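You operate a simulated robot arm through the tools that you are given. There is no shell and no other tool.

The job below is to be done with a simulated robot arm. You get a single attempt, and the scene is never put back.

JOB
Give the Piano about 8 in the stage mix, take the Choir out of it, and return to Hall.
Fine: the hall levels, other channels and controls stay.

It is judged by the outcome, as a careful person would: the job done as asked, and still so three seconds after it is handed in. It fails if anything else is knocked over, pushed out of place, dropped, spilled or broken.

ROBOT AND FRAMES
A 7-joint arm with a two-finger parallel gripper, fixed in place. Base frame: the origin is at the foot of the arm, x ahead of it, y to its left, z up; the work surface is at about z = 880. Readings come in mm, degrees, newtons and seconds.
With the tool pointing down near the work surface it reaches from about 400 to 900 mm from the base axis. Its first joint turns from -143.0 to 143.0 degrees. Payload 3 kg.
The tool frame sits at the grasp point between the pads (the TCP): z along the fingers, y along the line on which they close. The tips reach 30 mm beyond it. The gripper opens to 94 mm. The fingers are 28 mm wide and 10 mm thick; the gripper's body (50 by 96 mm) begins 55 mm behind the TCP.
Orientation is told as [roll, pitch, yaw] about the base's x, y, z axes, in that order, counted from this pose: with the fingers straight down and closing along the base's y, the tool's x points along the base's -x, its y along +y and its z along -z.

CONTROLS
- The arm moves only by the tool move_arm. Its argument "deltas" is a list of rows, each a list of 3 entries, a list of its own where there are three numbers: the shift along the tool's x, y, z in units of 20 mm (1.0 is 20 mm), then the turn, a rotation vector about the tool's x, y, z in units of 8 degrees (1.0 is 8 degrees), then the opening, from 0 (shut) to 1 (fully open). In form: [[[dx, dy, dz], [ax, ay, az], fingers], ...]. A call has 1 to 20 rows; each row shifts and turns the commanded pose from where the row before left it, along the tool's axes as they then stand. A call with a number of a shift or a turn outside -1 to 1 is refused whole. A row lasts 0.2 s, in which the tool goes at most 50 mm and 8.6 degrees; a call with a longer step from one row to the next is refused whole, and so is a gripper value outside its range. A pose out of reach is approached as far as the arm can. The call stops where the force on the tool passes 70 N (or 10 N more than at its start, if that is more) or the arm is blocked; 0.2 s more then pass. The fingers move at their own pace (about 72 mm/s each) and stop on an object; they squeeze with about 40 N. The grip force told is the motor's: it shows also when the fingers shut on nothing. Time passes only in rows, and 0.2 s behind the last, so rows that do not move let the fingers close. The reply holds the time, the measured pose of the TCP, the force on the tool along the base axes, the opening and the grip force, in the units named above and with some noise, with the torque about the TCP (base axes, N m) and any sound that the robot's microphone picked up.
- Cameras (640 x 400 px; columns grow to the right, rows downward): "scene" is fixed at [61.8, 658.3, 1609.3]; the picture's right is [-0.61, -0.79, 0.00], its down [-0.61, 0.47, -0.63] and it looks along [0.50, -0.39, -0.78] (base axes); focal length 319 px, centre (320, 200). "wrist" rides on the gripper at [76, 14, -103] in the tool frame; the picture's right is [-0.18, 0.98, 0.00], its down [-0.75, -0.14, -0.64] and it looks along [-0.63, -0.12, 0.77] (tool axes); focal length 243 px, centre (320, 200). There is no depth. A picture from a camera that has moved, and an enlarged one, comes with that camera's place and axes in the base frame and with its lens. The place of the scene camera against the robot may be out by one fixed shift of up to 25 mm in any direction.
- capture(camera): a new picture of that camera. No time passes.
- zoom(camera, box): a new picture of the part [left, top, right, bottom] of that camera's present view, enlarged. No time passes.
- sign_off(): hands the job in; it is judged then, once.

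Places have to be worked out from the pictures, the camera data and where the tool is seen. Open the gripper and draw the arm clear of the work before you hand the job in, unless the task says otherwise.

The tools are called after "Request:" as name(argument=value, ...) on one line, values as JSON. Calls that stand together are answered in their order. move_arm: Moves the arm, as the interface text tells. Its arguments: {"type":"object","properties":{"deltas":{"type":"array","items":{"type":"array"}}},"required":["deltas"]} The other tools are called the same way: capture (camera) takes a picture; zoom (camera, box) takes an enlarged picture of a part of a camera's view; sign_off () hands the job in.

At the start:

```text
time: 0.0
eef_pos: [402.8, 375.5, 1241.3]
tcp_rot: [0.0, 0.0, 0.0]
force: [-0.1, 0.0, -0.5]
torque: [0.05, 0.01, -0.01]
opening: 94.0
grasp_force: 0.1
```

scene: 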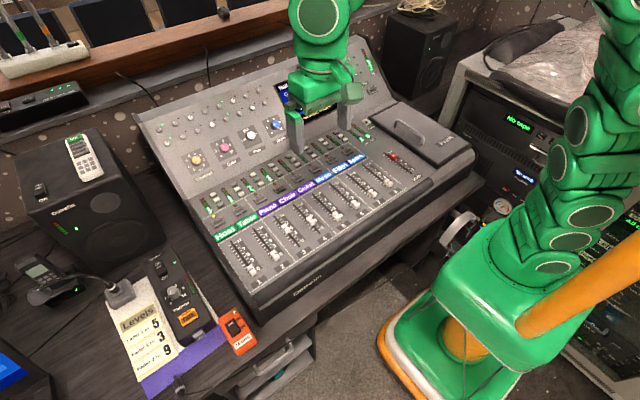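
wrist: 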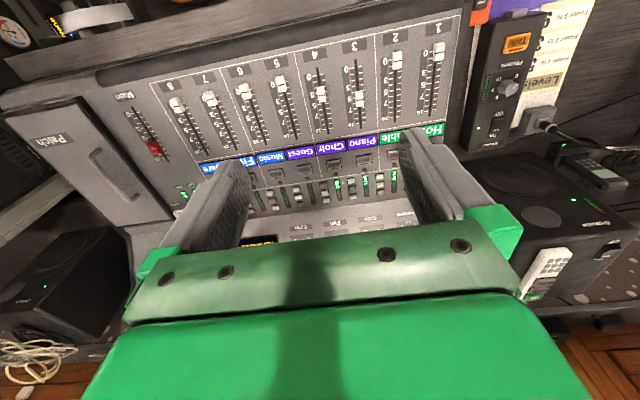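

I begin by looking closely at the mixer from both cameras to understand its layout.

Request:
zoom(camera="scene", box=[200, 130, 440, 300])

Request:
zoom(camera="wrist", box=[120, 10, 480, 250])

Request:
zoom(camera="scene", box=[130, 60, 400, 220])

Request:
zoom(camera="scene", box=[90, 240, 280, 400])

```text
2.35 times, centred on (320, 215) of scene
camera zoom: at [61.8, 658.3, 1609.3], right [-0.61, -0.79, 0.0], down [-0.61, 0.47, -0.63], along [0.5, -0.39, -0.78], focal length 750 px, centre (320, 165)
```

zoom: 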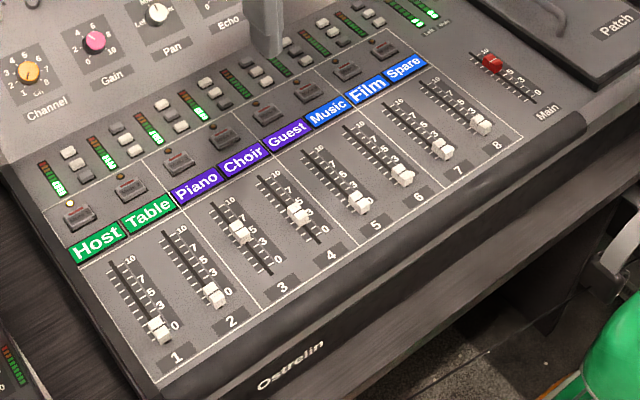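

```text
1.67 times, centred on (300, 130) of wrist
camera zoom: at [326.7, 388.4, 1344.1], right [0.18, 0.98, 0.0], down [0.75, -0.14, 0.64], along [0.63, -0.12, -0.77], focal length 404 px, centre (353, 317)
```

zoom: 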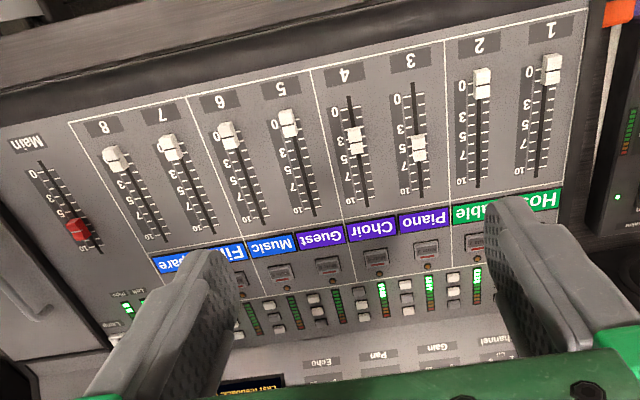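

```text
2.37 times, centred on (265, 140) of scene
camera zoom: at [61.8, 658.3, 1609.3], right [-0.61, -0.79, 0.0], down [-0.61, 0.47, -0.63], along [0.5, -0.39, -0.78], focal length 755 px, centre (450, 342)
```

zoom: 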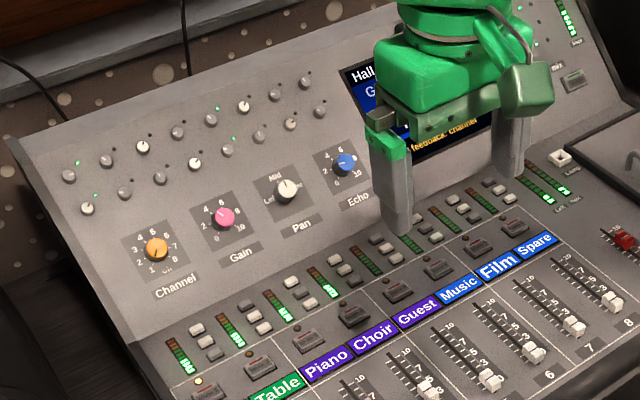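

```text
2.50 times, centred on (185, 320) of scene
camera zoom: at [61.8, 658.3, 1609.3], right [-0.61, -0.79, 0.0], down [-0.61, 0.47, -0.63], along [0.5, -0.39, -0.78], focal length 797 px, centre (658, -100)
```

zoom: 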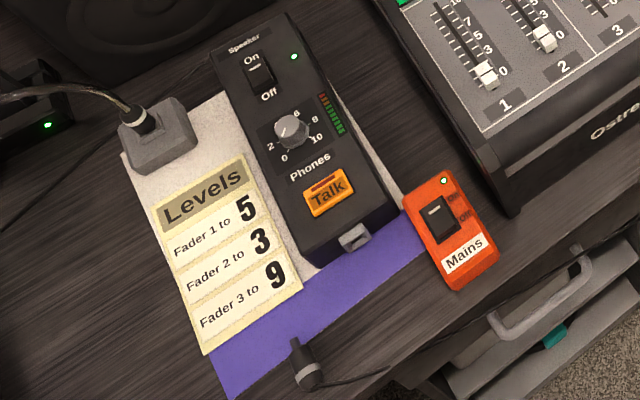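

The gripper hides the screen and whatever is on the right of it. I move the tool to the right (−y) and slightly up so that the display and layer controls become visible.

Request:
move_arm(deltas=[[[0, -1, -1], [0, 0, 0], 1], [[0, -1, -1], [0, 0, 0], 1], [[0, -1, -1], [0, 0, 0], 1], [[0, -1, 0], [0, 0, 0], 1], [[0, -1, 0], [0, 0, 0], 1], [[0, -1, 0], [0, 0, 0], 1], [[0, -1, 0], [0, 0, 0], 1], [[0, -1, 0], [0, 0, 0], 1], [[0, -1, 0], [0, 0, 0], 1], [[0, -1, 0], [0, 0, 0], 1], [[0, -1, 0], [0, 0, 0], 1], [[0, -1, 0], [0, 0, 0], 1], [[0, -1, 0], [0, 0, 0], 1], [[0, -1, 0], [0, 0, 0], 1], [[0, -1, 0], [0, 0, 0], 1]])

Request:
capture(camera="scene")

Request:
capture(camera="wrist")

Request:
zoom(camera="scene", box=[260, 30, 420, 150])

```text
time: 3.2
eef_pos: [401.4, 73.5, 1303.0]
tcp_rot: [0.0, -0.1, 0.0]
force: [0.4, 0.9, 0.6]
torque: [0.02, -0.01, -0.02]
opening: 93.8
grasp_force: 0.0
```

```text
taken
```

scene: 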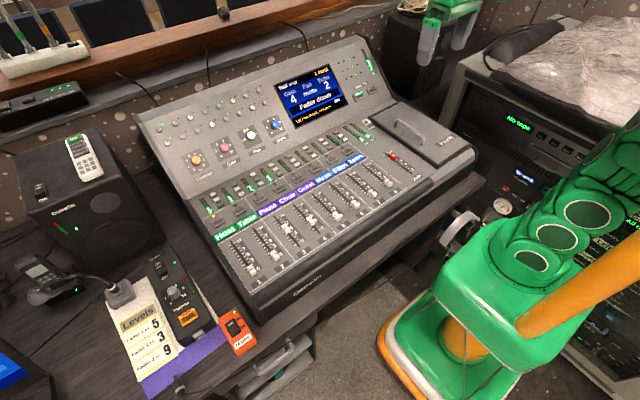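

```text
taken
camera wrist: at [325.8, 87.0, 1405.0], right [0.18, 0.98, 0.0], down [0.75, -0.14, 0.64], along [0.63, -0.12, -0.77], focal length 243 px, centre (320, 200)
```

wrist: 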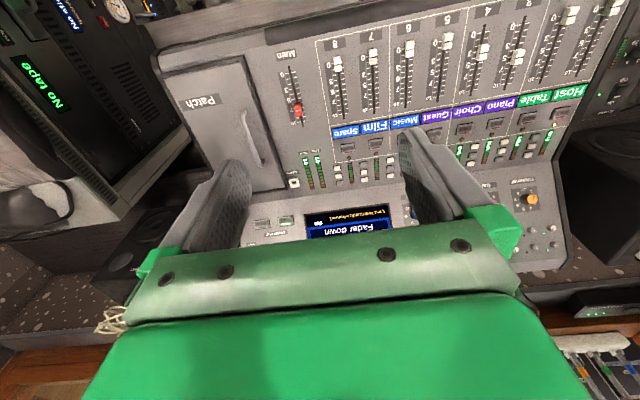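

```text
3.33 times, centred on (340, 90) of scene
camera zoom: at [61.8, 658.3, 1609.3], right [-0.61, -0.79, 0.0], down [-0.61, 0.47, -0.63], along [0.5, -0.39, -0.78], focal length 1062 px, centre (253, 567)
```

zoom: 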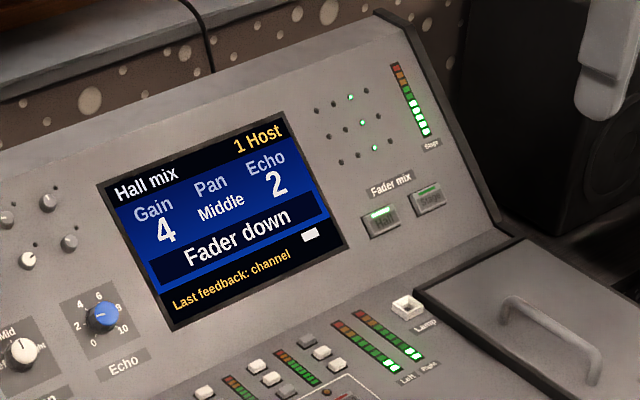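

The display reads "Hall mix", and to its right is a "Fader mix" pair of buttons, Hall (lit) and Stage. I enlarge the wrist view to locate these buttons and the faders precisely.

Request:
zoom(camera="wrist", box=[220, 140, 420, 265])

Request:
zoom(camera="wrist", box=[270, 0, 590, 200])

Request:
zoom(camera="scene", box=[200, 180, 340, 290])

Request:
zoom(camera="scene", box=[310, 40, 450, 130])

```text
3.20 times, centred on (320, 202) of wrist
camera zoom: at [325.8, 87.0, 1405.0], right [0.18, 0.98, 0.0], down [0.75, -0.14, 0.64], along [0.63, -0.12, -0.77], focal length 776 px, centre (320, 192)
```

zoom: 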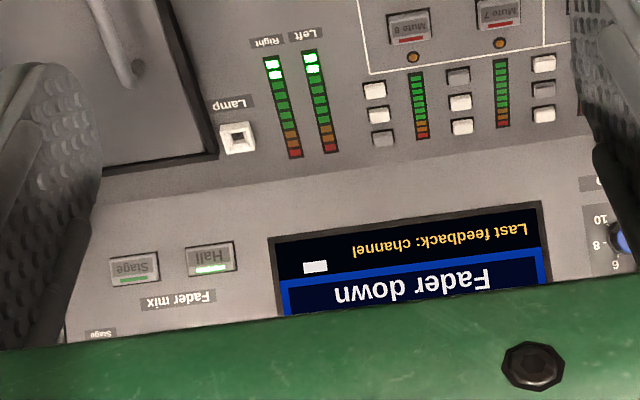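

```text
2.00 times, centred on (430, 100) of wrist
camera zoom: at [325.8, 87.0, 1405.0], right [0.18, 0.98, 0.0], down [0.75, -0.14, 0.64], along [0.63, -0.12, -0.77], focal length 485 px, centre (100, 400)
```

zoom: 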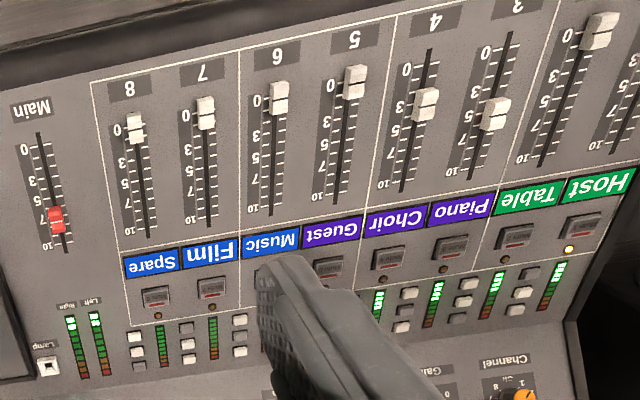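

```text
3.64 times, centred on (270, 235) of scene
camera zoom: at [61.8, 658.3, 1609.3], right [-0.61, -0.79, 0.0], down [-0.61, 0.47, -0.63], along [0.5, -0.39, -0.78], focal length 1159 px, centre (502, 73)
```

zoom: 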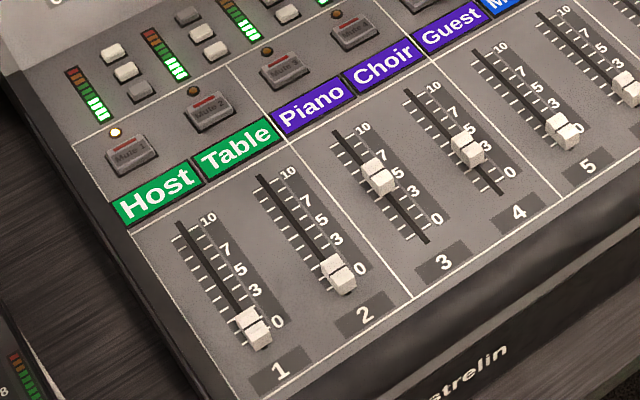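

```text
4.44 times, centred on (380, 85) of scene
camera zoom: at [61.8, 658.3, 1609.3], right [-0.61, -0.79, 0.0], down [-0.61, 0.47, -0.63], along [0.5, -0.39, -0.78], focal length 1416 px, centre (53, 711)
```

zoom: 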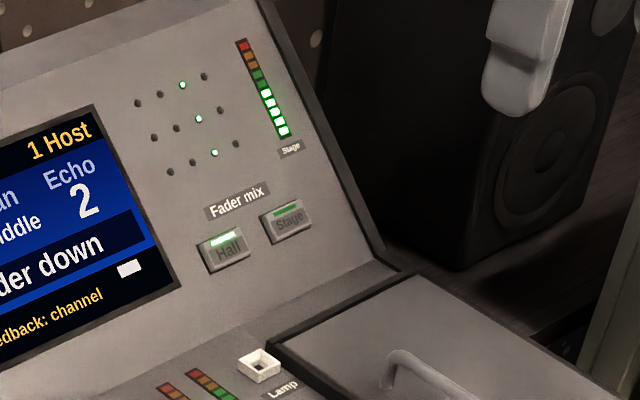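

I'll take a second wrist view from farther forward (+200 mm in x), to triangulate the Hall/Stage buttons and the fader plane.

Request:
move_arm(deltas=[[[-1, -0.5, 0], [0, 0, 0], 1], [[-1, -0.5, 0], [0, 0, 0], 1], [[-1, -0.5, 0], [0, 0, 0], 1], [[-1, -0.5, 0], [0, 0, 0], 1], [[-1, -0.5, 0], [0, 0, 0], 1], [[-1, -0.5, 0], [0, 0, 0], 1], [[-1, -0.5, 0], [0, 0, 0], 1], [[-1, -0.5, 0], [0, 0, 0], 1], [[-1, -0.5, 0], [0, 0, 0], 1], [[-1, -0.5, 0], [0, 0, 0], 1], [[0, 0, 0], [0, 0, 0], 1]])

Request:
capture(camera="wrist")

Request:
zoom(camera="wrist", box=[200, 80, 440, 230])

Request:
capture(camera="scene")

```text
time: 5.6
eef_pos: [601.2, -25.3, 1303.1]
tcp_rot: [0.0, -0.1, -0.1]
force: [-0.9, 0.5, -0.4]
torque: [0.01, 0.02, -0.01]
opening: 93.9
grasp_force: 0.1
```

```text
taken
camera wrist: at [525.8, -12.6, 1404.0], right [0.19, 0.98, 0.0], down [0.75, -0.14, 0.64], along [0.63, -0.12, -0.77], focal length 243 px, centre (320, 200)
```

wrist: 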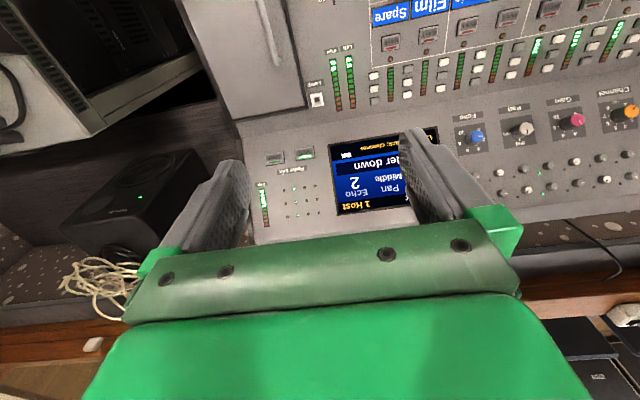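

```text
2.67 times, centred on (320, 155) of wrist
camera zoom: at [525.8, -12.6, 1404.0], right [0.19, 0.98, 0.0], down [0.75, -0.14, 0.64], along [0.63, -0.12, -0.77], focal length 647 px, centre (320, 320)
```

zoom: 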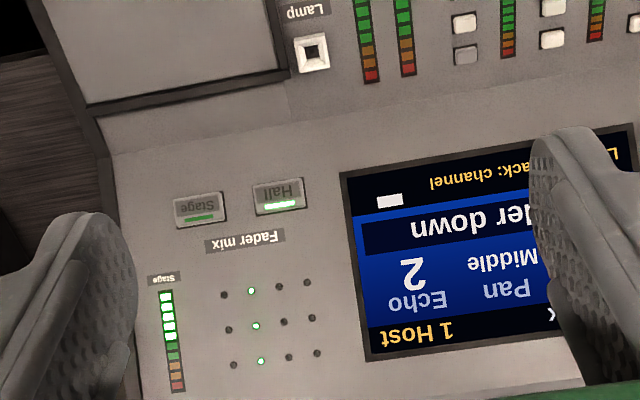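

```text
taken
```

scene: 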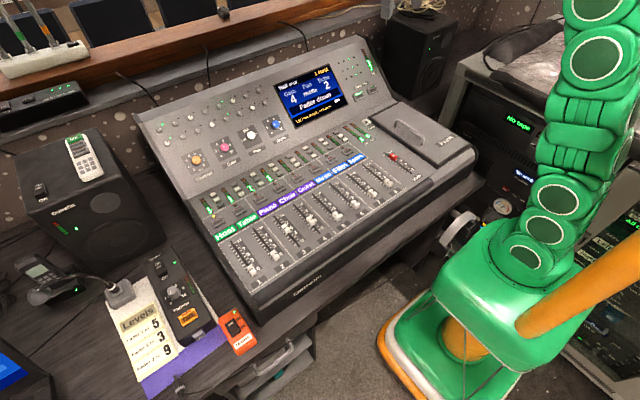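

Triangulating from the two wrist views: the Stage button is at about (786, −167, 918), Hall about (786, −97, 919), on a panel tilted ~46°; the Piano fader is near y≈433 and Choir near y≈366 with caps at z≈886. I close the gripper, tilt it 32° toward the panel, and go to a standoff in front of the Stage button.

Request:
move_arm(deltas=[[[0, 0, 0], [0, -1, 0], 0], [[0, 0, 0], [0, -1, 0], 0], [[0, 0, 0], [0, -1, 0], 0], [[0, 0, 0], [0, -1, 0], 0], [[0.2, -0.47, 1], [0, 0, 0], 0], [[0.2, -0.47, 1], [0, 0, 0], 0], [[0.2, -0.47, 1], [0, 0, 0], 0], [[0.2, -0.47, 1], [0, 0, 0], 0], [[0.2, -0.47, 1], [0, 0, 0], 0], [[0.2, -0.47, 1], [0, 0, 0], 0], [[0.2, -0.47, 1], [0, 0, 0], 0], [[0.2, -0.47, 1], [0, 0, 0], 0], [[0.2, -0.47, 1], [0, 0, 0], 0], [[0.2, -0.47, 1], [0, 0, 0], 0], [[0.2, -0.47, 1], [0, 0, 0], 0], [[0.2, -0.47, 1], [0, 0, 0], 0], [[0.2, -0.47, 1], [0, 0, 0], 0], [[0.2, -0.47, 1], [0, 0, 0], 0], [[0.2, -0.49, 1], [0, 0, 0], 0]])

Request:
capture(camera="wrist")

Request:
zoom(camera="scene", box=[300, 20, 480, 140])

```text
time: 9.6
eef_pos: [709.9, -166.4, 1015.7]
tcp_rot: [0.0, -32.1, -0.1]
force: [0.2, -0.4, 0.6]
torque: [0.02, 0.01, -0.02]
opening: 0.0
grasp_force: 33.0
```

```text
taken
camera wrist: at [591.8, -153.5, 1061.0], right [0.16, 0.98, 0.1], down [0.3, -0.14, 0.94], along [0.94, -0.12, -0.31], focal length 243 px, centre (320, 200)
```

wrist: 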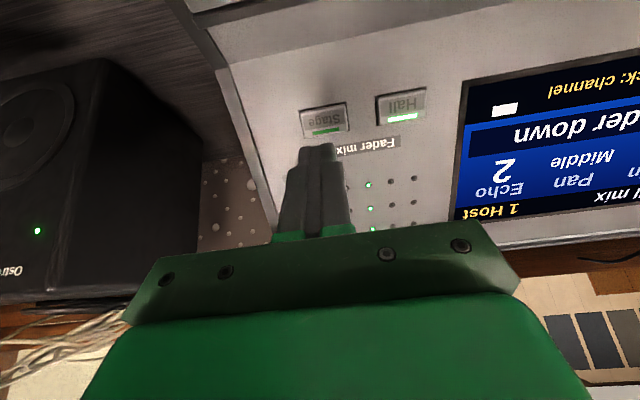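

```text
3.33 times, centred on (390, 80) of scene
camera zoom: at [61.8, 658.3, 1609.3], right [-0.61, -0.79, 0.0], down [-0.61, 0.47, -0.63], along [0.5, -0.39, -0.78], focal length 1062 px, centre (87, 600)
```

zoom: 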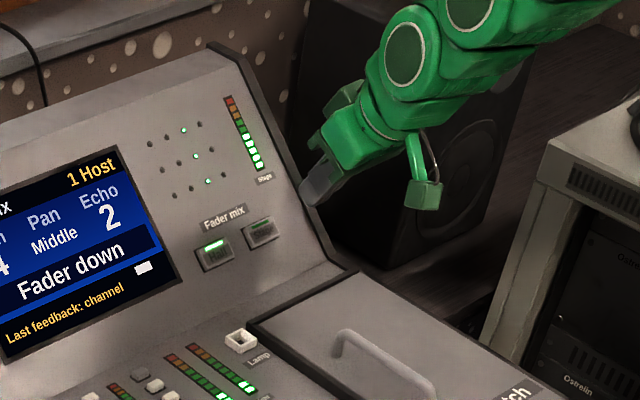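

The third view confirms the Stage button at about (786, −167, 919), and the tool is lined up with it about 93 mm away. I advance along the tool axis, the last bit slowly.

Request:
move_arm(deltas=[[[0.02, 0, 1], [0, 0, 0], 0], [[0.02, 0, 1], [0, 0, 0], 0], [[0.02, 0, 1], [0, 0, 0], 0], [[0.02, 0, 0.8], [0, 0, 0], 0], [[0, 0, 0.15], [0, 0, 0], 0], [[0, 0, 0.15], [0, 0, 0], 0]])

Request:
capture(camera="wrist")

Request:
zoom(camera="scene", box=[310, 40, 450, 130])

```text
time: 11.0
eef_pos: [751.4, -166.9, 944.3]
tcp_rot: [0.1, -32.0, -0.1]
force: [0.7, 0.1, 0.8]
torque: [-0.02, -0.02, -0.01]
opening: 0.0
grasp_force: 32.9
```

```text
taken
camera wrist: at [633.3, -153.1, 991.4], right [0.16, 0.98, 0.1], down [0.3, -0.14, 0.94], along [0.94, -0.12, -0.32], focal length 243 px, centre (320, 200)
```

wrist: 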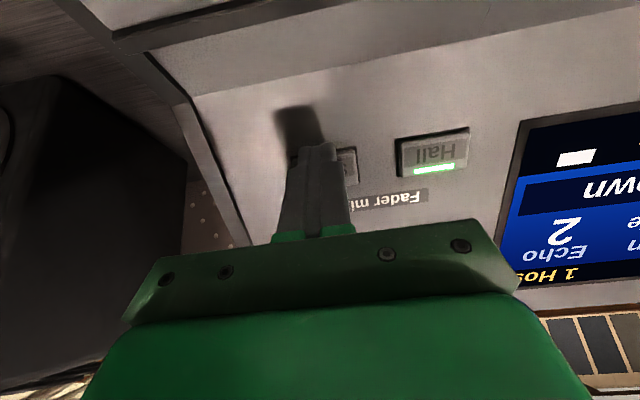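

```text
4.44 times, centred on (380, 85) of scene
camera zoom: at [61.8, 658.3, 1609.3], right [-0.61, -0.79, 0.0], down [-0.61, 0.47, -0.63], along [0.5, -0.39, -0.78], focal length 1416 px, centre (53, 711)
```

zoom: 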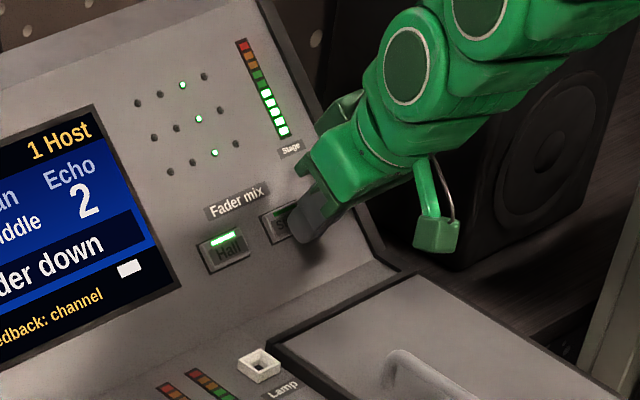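

The fingertip is centred on the Stage button with a few millimetres to go and no contact force yet. I push on in small steps.

Request:
move_arm(deltas=[[[0, 0, 0.15], [0, 0, 0], 0], [[0, 0, 0.15], [0, 0, 0], 0], [[0, 0, 0.15], [0, 0, 0], 0]])

Request:
zoom(camera="scene", box=[310, 40, 450, 130])

```text
time: 11.8
eef_pos: [754.5, -166.7, 938.7]
tcp_rot: [0.0, -32.1, 0.0]
force: [-6.0, 4.2, 12.6]
torque: [0.06, -0.26, 0.11]
opening: 0.2
grasp_force: 32.6
heard: click
```

```text
4.44 times, centred on (380, 85) of scene
camera zoom: at [61.8, 658.3, 1609.3], right [-0.61, -0.79, 0.0], down [-0.61, 0.47, -0.63], along [0.5, -0.39, -0.78], focal length 1416 px, centre (53, 711)
```

zoom: 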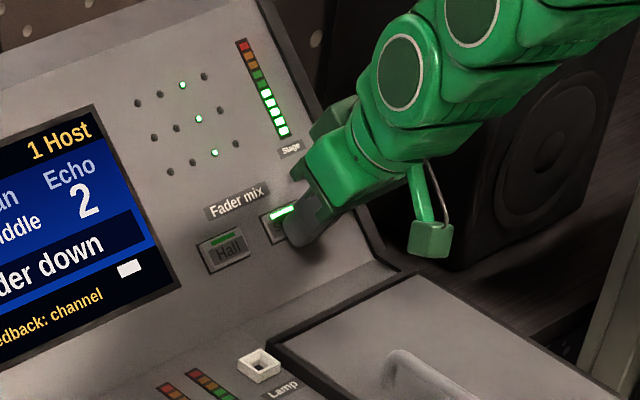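

A click was heard and the Stage lamp is now lit with Hall dark. I withdraw along the tool axis and check the display and faders.

Request:
move_arm(deltas=[[[0, 0, -0.5], [0, 0, 0], 0], [[0, 0, -1], [0, 0, 0], 0], [[0, 0, -1], [0, 0, 0], 0], [[0, 0, -1], [0, 0, 0], 0], [[0, 0, -1], [0, 0, 0], 0], [[0, 0, -1], [0, 0, 0], 0], [[0, 0, -1], [0, 0, 0], 0], [[0, 0, -1], [0, 0, 0], 0], [[0, 0, 0], [0, 0, 0], 0]])

Request:
capture(camera="scene")

Request:
zoom(camera="scene", box=[260, 30, 420, 150])

Request:
zoom(camera="scene", box=[200, 130, 440, 300])

Request:
zoom(camera="scene", box=[200, 180, 340, 290])

```text
time: 13.8
eef_pos: [677.3, -166.9, 1066.0]
tcp_rot: [0.0, -32.0, -0.1]
force: [-0.8, 0.2, -0.9]
torque: [-0.01, 0.0, 0.0]
opening: 0.0
grasp_force: 33.0
```

```text
taken
```

scene: 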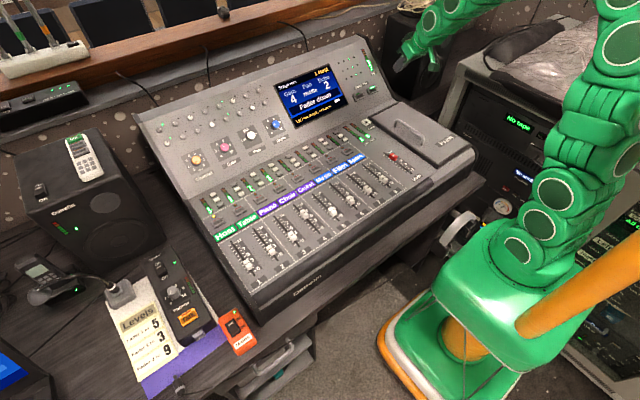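

```text
3.33 times, centred on (340, 90) of scene
camera zoom: at [61.8, 658.3, 1609.3], right [-0.61, -0.79, 0.0], down [-0.61, 0.47, -0.63], along [0.5, -0.39, -0.78], focal length 1062 px, centre (253, 567)
```

zoom: 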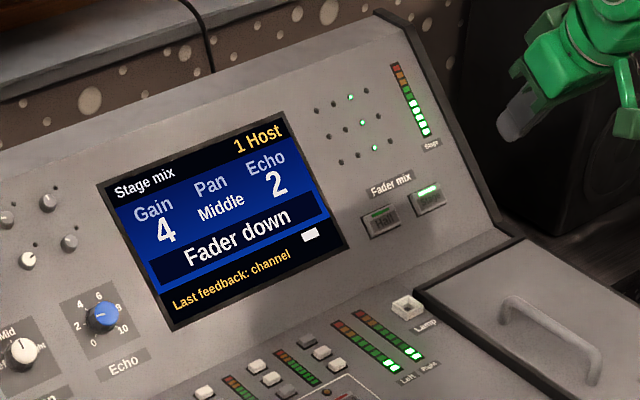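

```text
2.35 times, centred on (320, 215) of scene
camera zoom: at [61.8, 658.3, 1609.3], right [-0.61, -0.79, 0.0], down [-0.61, 0.47, -0.63], along [0.5, -0.39, -0.78], focal length 750 px, centre (320, 165)
```

zoom: 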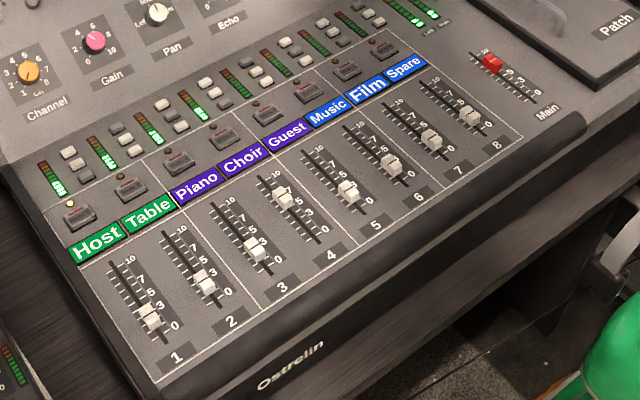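

```text
3.64 times, centred on (270, 235) of scene
camera zoom: at [61.8, 658.3, 1609.3], right [-0.61, -0.79, 0.0], down [-0.61, 0.47, -0.63], along [0.5, -0.39, -0.78], focal length 1159 px, centre (502, 73)
```

zoom: 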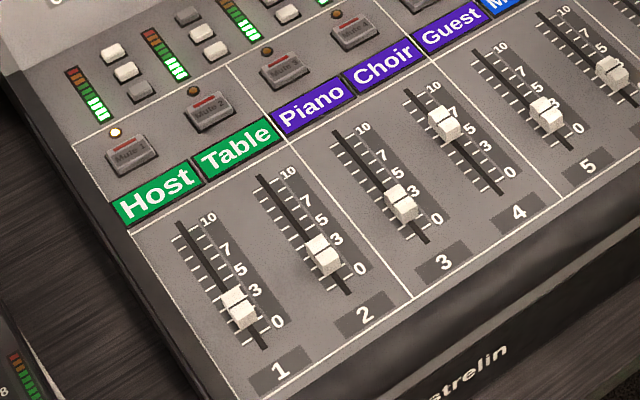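

The display shows "Stage mix" and the motor faders have moved: Piano now is about 2.5 and Choir about 6.5. I straighten the tool and travel over to the Piano/Choir faders.

Request:
move_arm(deltas=[[[0, 0, -0.5], [0, 1, 0], 0], [[0, 0, -0.5], [0, 1, 0], 0], [[0, 0, 0], [0, 1, 0], 0], [[0, 0, 0], [0, 1, 0], 0], [[0.44, 1, 0], [0, 0, 0], 0], [[0.44, 1, 0], [0, 0, 0], 0], [[0.44, 1, 0], [0, 0, 0], 0], [[0.44, 1, 0], [0, 0, 0], 0], [[0.44, 1, 0], [0, 0, 0], 0], [[0.44, 1, 0], [0, 0, 0], 0], [[0.44, 1, 0], [0, 0, 0], 0], [[0.44, 1, 0], [0, 0, 0], 0], [[0.44, 1, 0], [0, 0, 0], 0], [[0.44, 1, 0], [0, 0, 0], 0], [[0.44, 1, 0], [0, 0, 0], 0], [[0.44, 1, 0], [0, 0, 0], 0], [[0.44, 1, 0], [0, 0, 0], 0], [[0.44, 1, 0], [0, 0, 0], 0], [[0.44, 1, 0], [0, 0, 0], 0], [[0.44, 1, 0], [0, 0, 0], 0]])

Request:
move_arm(deltas=[[[0.44, 1, 0], [0, 0, 0], 1], [[0.44, 1, 0], [0, 0, 0], 1], [[0.44, 1, 0], [0, 0, 0], 1], [[0.44, 1, 0], [0, 0, 0], 1], [[0.44, 1, 0], [0, 0, 0], 1], [[0.44, 1, 0], [0, 0, 0], 1], [[0.44, 1, 0], [0, 0, 0], 1], [[0.44, 1, 0], [0, 0, 0], 1], [[0.44, 1, 0], [0, 0, 0], 1], [[0.44, 1, 0], [0, 0, 0], 1], [[0.44, 1, 0], [0, 0, 0], 1], [[0, 1, 0], [0, 0, 0], 1], [[0, 0.7, 0], [0, 0, 0], 1], [[0, 0, 0], [0, 0, 0], 1]])

Request:
capture(camera="wrist")

Request:
zoom(camera="wrist", box=[200, 0, 440, 150])

```text
time: 18.0
eef_pos: [527.1, 153.9, 1082.7]
tcp_rot: [0.0, 0.0, 0.0]
force: [0.4, 0.2, 0.3]
torque: [0.0, 0.0, 0.02]
opening: 0.0
grasp_force: 33.1
```

```text
time: 21.0
eef_pos: [431.0, 407.7, 1082.7]
tcp_rot: [0.1, 0.1, 0.0]
force: [-1.0, -0.9, -0.3]
torque: [0.0, 0.01, 0.04]
opening: 94.1
grasp_force: 0.0
```

```text
taken
camera wrist: at [355.6, 420.7, 1184.1], right [0.18, 0.98, 0.0], down [0.75, -0.14, 0.64], along [0.63, -0.12, -0.77], focal length 243 px, centre (320, 200)
```

wrist: 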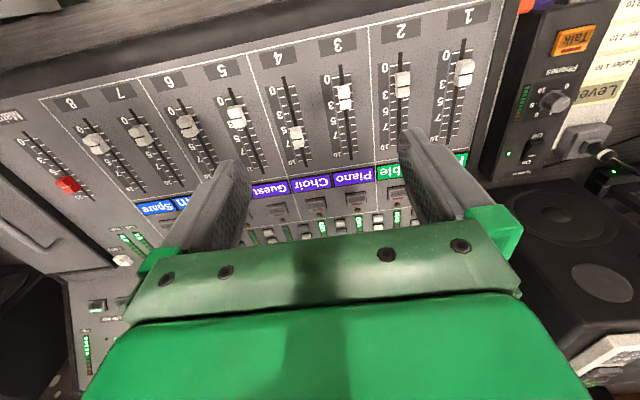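

```text
2.67 times, centred on (320, 75) of wrist
camera zoom: at [355.6, 420.7, 1184.1], right [0.18, 0.98, 0.0], down [0.75, -0.14, 0.64], along [0.63, -0.12, -0.77], focal length 647 px, centre (320, 533)
```

zoom: 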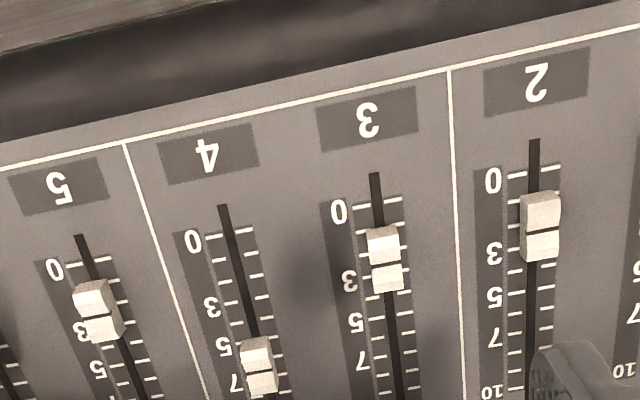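

The camera sees the faders well from here; I enlarge the Piano and Choir scales to measure the tick marks.

Request:
zoom(camera="wrist", box=[310, 55, 390, 165])

Request:
zoom(camera="wrist", box=[250, 60, 330, 170])

Request:
zoom(camera="scene", box=[250, 190, 340, 270])

```text
3.64 times, centred on (350, 110) of wrist
camera zoom: at [355.6, 420.7, 1184.1], right [0.18, 0.98, 0.0], down [0.75, -0.14, 0.64], along [0.63, -0.12, -0.77], focal length 882 px, centre (211, 527)
```

zoom: 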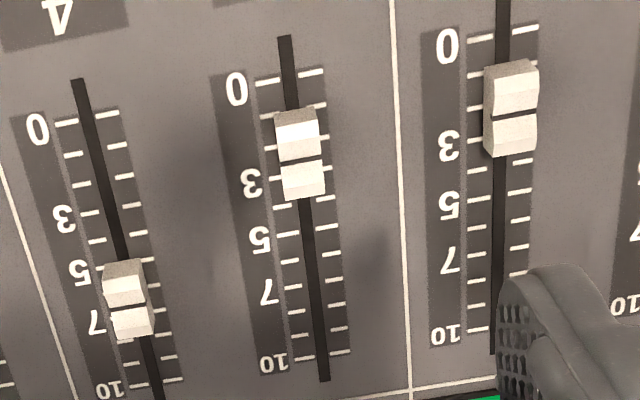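

```text
3.64 times, centred on (290, 115) of wrist
camera zoom: at [355.6, 420.7, 1184.1], right [0.18, 0.98, 0.0], down [0.75, -0.14, 0.64], along [0.63, -0.12, -0.77], focal length 882 px, centre (429, 509)
```

zoom: 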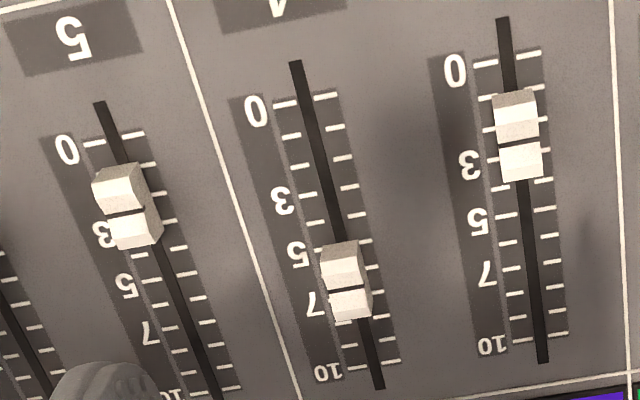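

```text
5.00 times, centred on (295, 230) of scene
camera zoom: at [61.8, 658.3, 1609.3], right [-0.61, -0.79, 0.0], down [-0.61, 0.47, -0.63], along [0.5, -0.39, -0.78], focal length 1593 px, centre (445, 50)
```

zoom: 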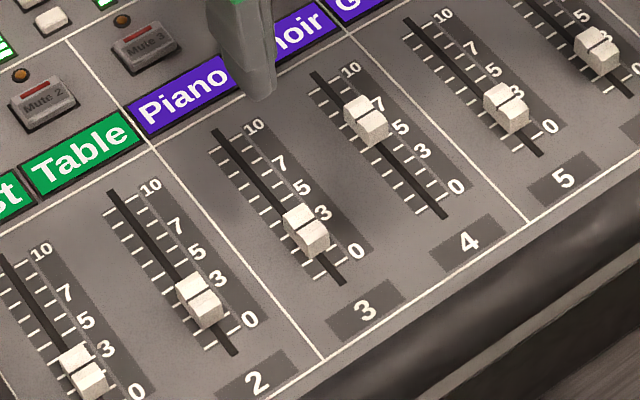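

The scale ticks put Piano's 0 at x≈429 and 10 at x≈529 (about 10 mm per unit), slot at y≈432; Choir's slot is at y≈366 with its cap now at x≈491. For an accurate panel height I take a second view 160 mm to the side.

Request:
move_arm(deltas=[[[0, -1, 0], [0, 0, 0], 1], [[0, -1, 0], [0, 0, 0], 1], [[0, -1, 0], [0, 0, 0], 1], [[0, -1, 0], [0, 0, 0], 1], [[0, -1, 0], [0, 0, 0], 1], [[0, -1, 0], [0, 0, 0], 1], [[0, -1, 0], [0, 0, 0], 1], [[0, -1, 0], [0, 0, 0], 1], [[0, 0, 0], [0, 0, 0], 1], [[0, 0, 0], [0, 0, 0], 1]])

Request:
capture(camera="wrist")

Request:
zoom(camera="wrist", box=[410, 30, 510, 140])

```text
time: 23.2
eef_pos: [430.8, 246.4, 1082.8]
tcp_rot: [-0.1, 0.0, 0.0]
force: [0.4, -0.6, 0.2]
torque: [0.03, 0.01, -0.02]
opening: 94.0
grasp_force: 0.0
```

```text
taken
camera wrist: at [355.4, 259.5, 1184.5], right [0.18, 0.98, 0.0], down [0.75, -0.14, 0.64], along [0.63, -0.12, -0.77], focal length 243 px, centre (320, 200)
```

wrist: 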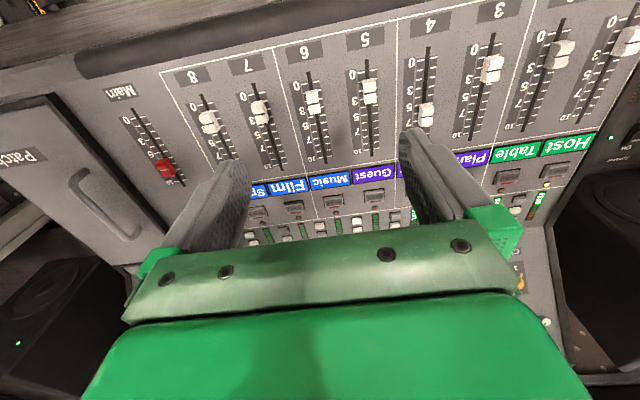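

```text
3.64 times, centred on (460, 85) of wrist
camera zoom: at [355.4, 259.5, 1184.5], right [0.18, 0.98, 0.0], down [0.75, -0.14, 0.64], along [0.63, -0.12, -0.77], focal length 882 px, centre (-189, 618)
```

zoom: 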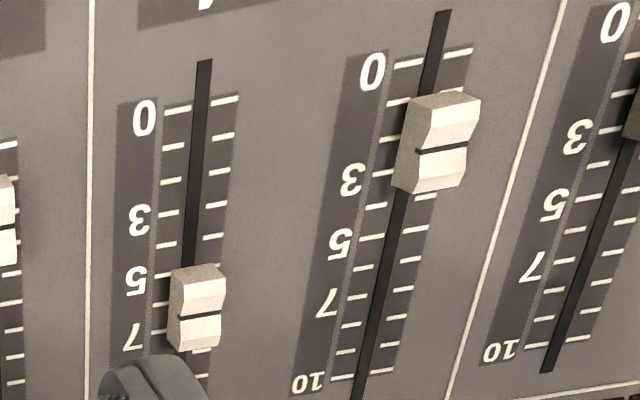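

Stereo now gives the panel at z≈880, Piano slot at y≈432 with 0 at x≈429 and 10 at x≈529, and the Piano cap at x≈450.6 (about 2.2). I move above it, part-open the fingers to straddle it and descend to just above the cap.

Request:
move_arm(deltas=[[[-0.097, 0.93, 0], [0, 0, 0], 0.45], [[-0.097, 0.93, 0], [0, 0, 0], 0.45], [[-0.097, 0.93, 0], [0, 0, 0], 0.45], [[-0.097, 0.93, 0], [0, 0, 0], 0.45], [[-0.097, 0.93, 0], [0, 0, 0], 0.45], [[-0.097, 0.93, 0], [0, 0, 0], 0.45], [[-0.097, 0.93, 0], [0, 0, 0], 0.45], [[-0.097, 0.93, 0], [0, 0, 0], 0.45], [[-0.097, 0.93, 0], [0, 0, 0], 0.45], [[-0.097, 0.93, 0], [0, 0, 0], 0.45], [[0, 0, 1], [0, 0, 0], 0.45], [[0, 0, 1], [0, 0, 0], 0.45], [[0, 0, 1], [0, 0, 0], 0.45], [[0, 0, 1], [0, 0, 0], 0.45], [[0, 0, 1], [0, 0, 0], 0.45], [[0, 0, 1], [0, 0, 0], 0.45], [[0, 0, 0.6], [0, 0, 0], 0.45], [[0, 0, 0], [0, 0, 0], 0.45]])

Request:
capture(camera="wrist")

Request:
zoom(camera="scene", box=[220, 170, 360, 280])

```text
time: 27.0
eef_pos: [448.4, 434.4, 951.4]
tcp_rot: [0.0, 0.0, 0.0]
force: [-0.3, 0.1, 0.3]
torque: [-0.04, 0.0, -0.01]
opening: 42.3
grasp_force: 0.1
```

```text
taken
camera wrist: at [373.8, 447.6, 1053.7], right [0.18, 0.98, 0.0], down [0.75, -0.14, 0.64], along [0.63, -0.12, -0.77], focal length 243 px, centre (320, 200)
```

wrist: 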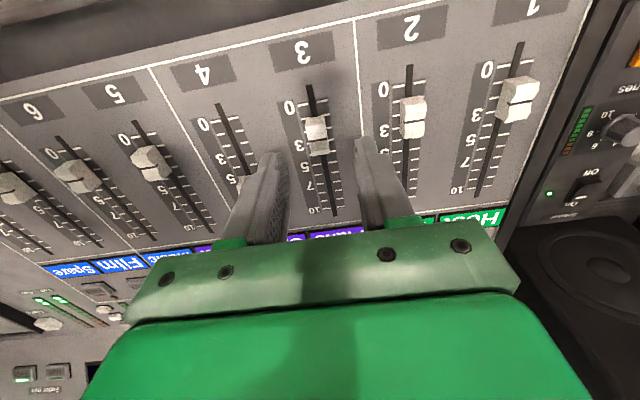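

```text
3.64 times, centred on (290, 225) of scene
camera zoom: at [61.8, 658.3, 1609.3], right [-0.61, -0.79, 0.0], down [-0.61, 0.47, -0.63], along [0.5, -0.39, -0.78], focal length 1159 px, centre (429, 109)
```

zoom: 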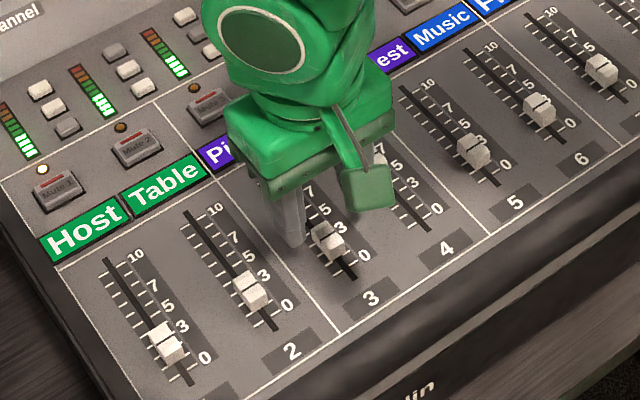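

The cap lies between the fingers as planned, about 2 mm to the −y side of centre. I correct that, lower the tips to about 5 mm above the panel, and close gently on the cap.

Request:
move_arm(deltas=[[[-0.04, -0.1, 0.6], [0, 0, 0], 0.45], [[0, 0, 0.6], [0, 0, 0], 0.45], [[0, 0, 0.3], [0, 0, 0], 0.45], [[0, 0, 0.25], [0, 0, 0], 0.45], [[0, 0, 0], [0, 0, 0], 0.45]])

Request:
capture(camera="wrist")

```text
time: 28.2
eef_pos: [450.3, 433.0, 916.0]
tcp_rot: [0.1, 0.0, 0.1]
force: [-0.7, 0.3, -0.2]
torque: [-0.03, -0.01, 0.02]
opening: 42.4
grasp_force: 0.0
```

```text
taken
camera wrist: at [375.5, 445.4, 1017.9], right [0.18, 0.98, 0.0], down [0.75, -0.14, 0.64], along [0.63, -0.12, -0.77], focal length 243 px, centre (320, 200)
```

wrist: 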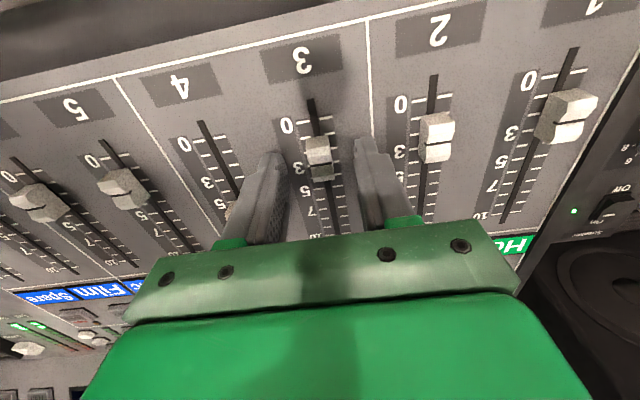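

The fingers straddle the Piano cap without touching anything. I close on it.

Request:
move_arm(deltas=[[[0, 0, 0], [0, 0, 0], 0.25], [[0, 0, 0], [0, 0, 0], 0.1], [[0, 0, 0], [0, 0, 0], 0.05], [[0, 0, 0], [0, 0, 0], 0.05]])

Request:
capture(camera="wrist")

```text
time: 29.2
eef_pos: [450.0, 432.6, 916.1]
tcp_rot: [0.0, 0.0, 0.1]
force: [-0.8, 19.4, -6.0]
torque: [0.46, 0.09, -0.07]
opening: 12.2
grasp_force: 45.3
```

```text
taken
camera wrist: at [375.4, 446.1, 1018.1], right [0.18, 0.98, 0.0], down [0.75, -0.14, 0.64], along [0.63, -0.12, -0.77], focal length 243 px, centre (320, 200)
```

wrist: 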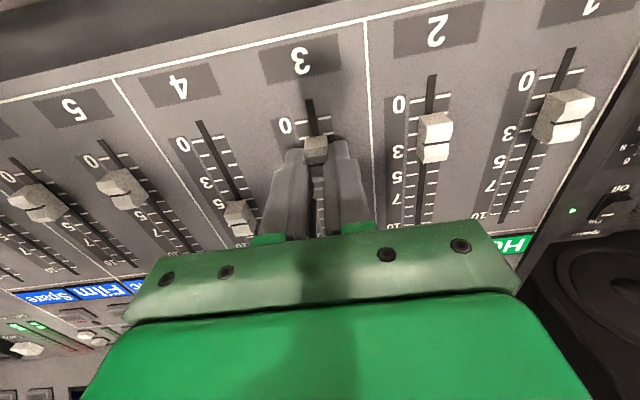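

The cap is gripped (12 mm wide) with a small sideways load. I relieve that slightly and slide the cap 58 mm away from the front toward the 8 mark.

Request:
move_arm(deltas=[[[0, 0.04, 0], [0, 0, 0], 0.05], [[-0.2, 0, 0], [0, 0, 0], 0.05], [[-0.4, 0, 0], [0, 0, 0], 0.05]])

Request:
capture(camera="wrist")

```text
time: 30.0
eef_pos: [463.7, 432.3, 916.0]
tcp_rot: [-0.1, 0.0, -0.1]
force: [0.7, 14.5, 4.2]
torque: [0.35, -0.09, 0.01]
opening: 11.7
grasp_force: 45.1
```

```text
taken
camera wrist: at [387.6, 446.2, 1018.1], right [0.18, 0.98, 0.0], down [0.75, -0.14, 0.64], along [0.63, -0.12, -0.77], focal length 243 px, centre (320, 200)
```

wrist: 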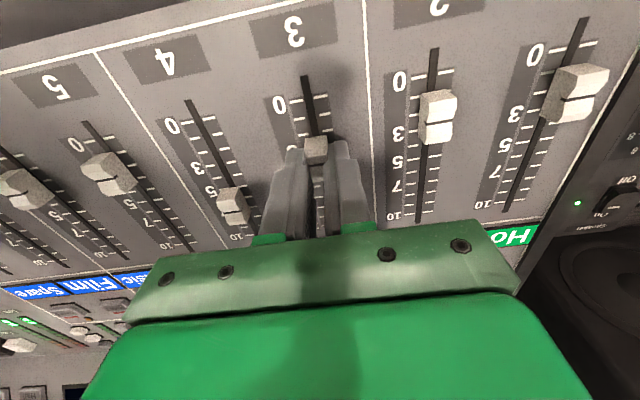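

The cap slides with the gripper with almost no resistance. I continue the remaining 46 mm.

Request:
move_arm(deltas=[[[-0.4, 0.02, 0], [0, 0, 0], 0.05], [[-0.4, 0.02, 0], [0, 0, 0], 0.05], [[-0.4, 0, 0], [0, 0, 0], 0.05], [[-0.4, 0, 0], [0, 0, 0], 0.05], [[-0.4, 0, 0], [0, 0, 0], 0.05], [[-0.32, 0, 0], [0, 0, 0], 0.05], [[0, 0, 0], [0, 0, 0], 0.05]])

Request:
capture(camera="wrist")

Request:
zoom(camera="wrist", box=[240, 10, 400, 240])

```text
time: 31.6
eef_pos: [509.1, 432.8, 916.0]
tcp_rot: [0.0, -0.1, 0.0]
force: [-0.4, 10.1, 28.6]
torque: [0.26, -0.2, -0.02]
opening: 12.1
grasp_force: 44.9
```

```text
taken
camera wrist: at [433.4, 446.2, 1017.9], right [0.18, 0.98, 0.0], down [0.75, -0.14, 0.64], along [0.63, -0.12, -0.77], focal length 243 px, centre (320, 200)
```

wrist: 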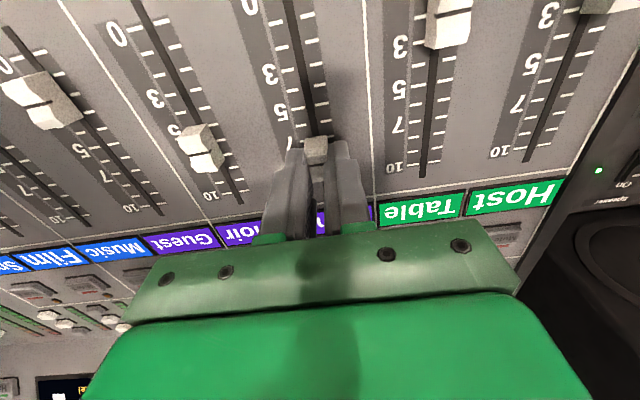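

```text
1.74 times, centred on (320, 125) of wrist
camera zoom: at [433.4, 446.2, 1017.9], right [0.18, 0.98, 0.0], down [0.75, -0.14, 0.64], along [0.63, -0.12, -0.77], focal length 422 px, centre (320, 330)
```

zoom: 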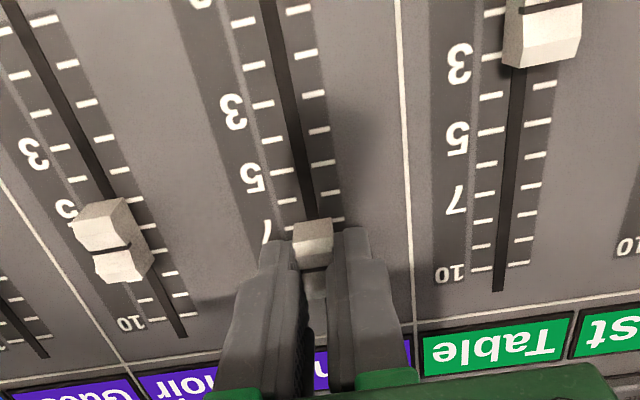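

The cap groove now sits about the 8 mark; there's a mild upward load, so I ease up 1 mm, open the fingers, then lift straight up and measure.

Request:
move_arm(deltas=[[[0, 0, -0.05], [0, 0, 0], 0.05], [[0, 0, 0], [0, 0, 0], 0.3], [[0, 0, 0], [0, 0, 0], 0.45], [[0, 0, 0], [0, 0, 0], 0.45], [[0, 0, -1], [0, 0, 0], 0.45], [[0, 0, -1], [0, 0, 0], 0.45], [[0, 0, -1], [0, 0, 0], 0.45], [[0, 0, -1], [0, 0, 0], 0.45], [[0, 0, -1], [0, 0, 0], 0.45], [[0.5, 0, -1], [0, 0, 0], 0.45], [[1, 0, -0.5], [0, 0, 0], 0.45], [[1, 0, 0], [0, 0, 0], 0.45], [[1, 0, 0], [0, 0, 0], 0.45], [[0, 0, 0], [0, 0, 0], 0.45]])

Request:
capture(camera="wrist")

Request:
zoom(camera="wrist", box=[250, 50, 380, 190])

Request:
zoom(camera="scene", box=[220, 170, 360, 280])

```text
time: 34.6
eef_pos: [437.8, 432.3, 1046.3]
tcp_rot: [-0.1, 0.0, -0.1]
force: [0.6, 0.2, -0.2]
torque: [0.04, -0.01, -0.01]
opening: 42.3
grasp_force: 0.2
```

```text
taken
camera wrist: at [362.1, 446.0, 1148.5], right [0.18, 0.98, 0.0], down [0.75, -0.14, 0.64], along [0.63, -0.12, -0.77], focal length 243 px, centre (320, 200)
```

wrist: 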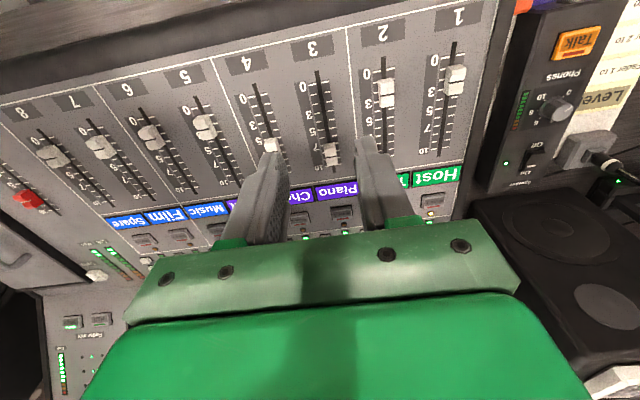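

```text
2.86 times, centred on (315, 120) of wrist
camera zoom: at [362.1, 446.0, 1148.5], right [0.18, 0.98, 0.0], down [0.75, -0.14, 0.64], along [0.63, -0.12, -0.77], focal length 693 px, centre (334, 429)
```

zoom: 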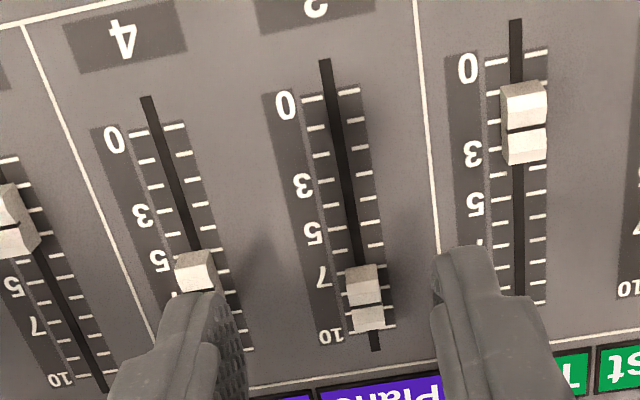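

```text
3.64 times, centred on (290, 225) of scene
camera zoom: at [61.8, 658.3, 1609.3], right [-0.61, -0.79, 0.0], down [-0.61, 0.47, -0.63], along [0.5, -0.39, -0.78], focal length 1159 px, centre (429, 109)
```

zoom: 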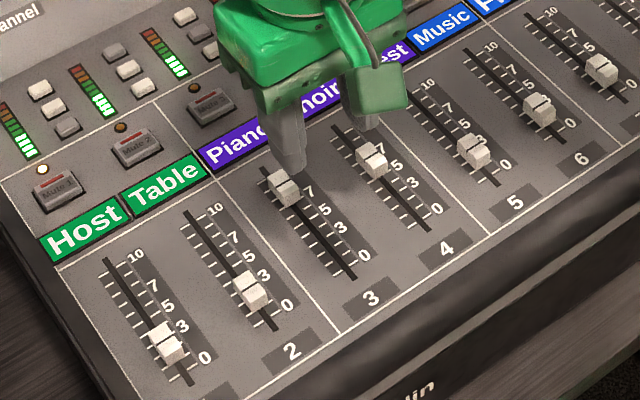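

Piano looks close to 8 (I estimate 7.7–8.0). To read it with less parallax I move forward so the camera looks almost straight down on the faders.

Request:
move_arm(deltas=[[[-1, -0.3, 0], [0, 0, 0], 0.45], [[-1, -0.3, 0], [0, 0, 0], 0.45], [[-1, -0.3, 0], [0, 0, 0], 0.45], [[-1, -0.3, 0], [0, 0, 0], 0.45], [[-1, -0.3, 0], [0, 0, 0], 0.45], [[-0.5, 0, 0], [0, 0, 0], 0.45], [[0, 0, 0], [0, 0, 0], 0.45]])

Request:
capture(camera="wrist")

Request:
zoom(camera="wrist", box=[280, 0, 420, 110])

```text
time: 36.2
eef_pos: [549.4, 403.0, 1046.4]
tcp_rot: [0.0, 0.0, -0.1]
force: [-0.1, 0.4, -1.2]
torque: [-0.01, -0.01, 0.07]
opening: 42.3
grasp_force: 0.0
```

```text
taken
camera wrist: at [474.2, 416.0, 1148.3], right [0.19, 0.98, 0.0], down [0.75, -0.14, 0.64], along [0.63, -0.12, -0.77], focal length 243 px, centre (320, 200)
```

wrist: 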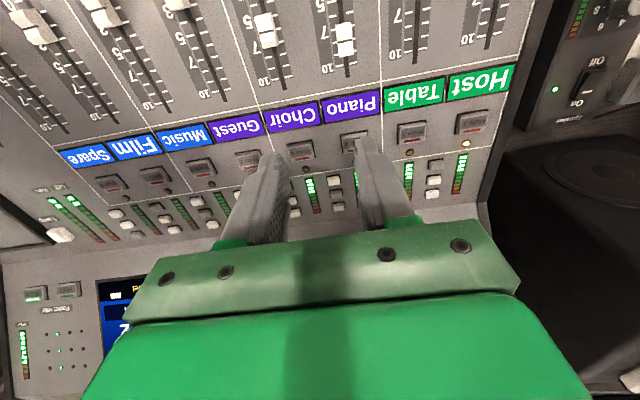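

```text
3.64 times, centred on (350, 55) of wrist
camera zoom: at [474.2, 416.0, 1148.3], right [0.19, 0.98, 0.0], down [0.75, -0.14, 0.64], along [0.63, -0.12, -0.77], focal length 882 px, centre (211, 727)
```

zoom: 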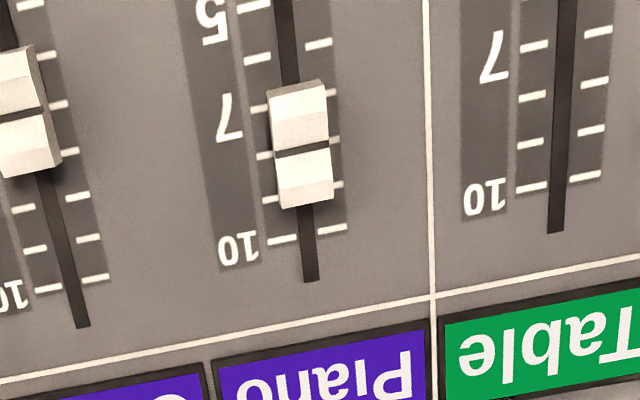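

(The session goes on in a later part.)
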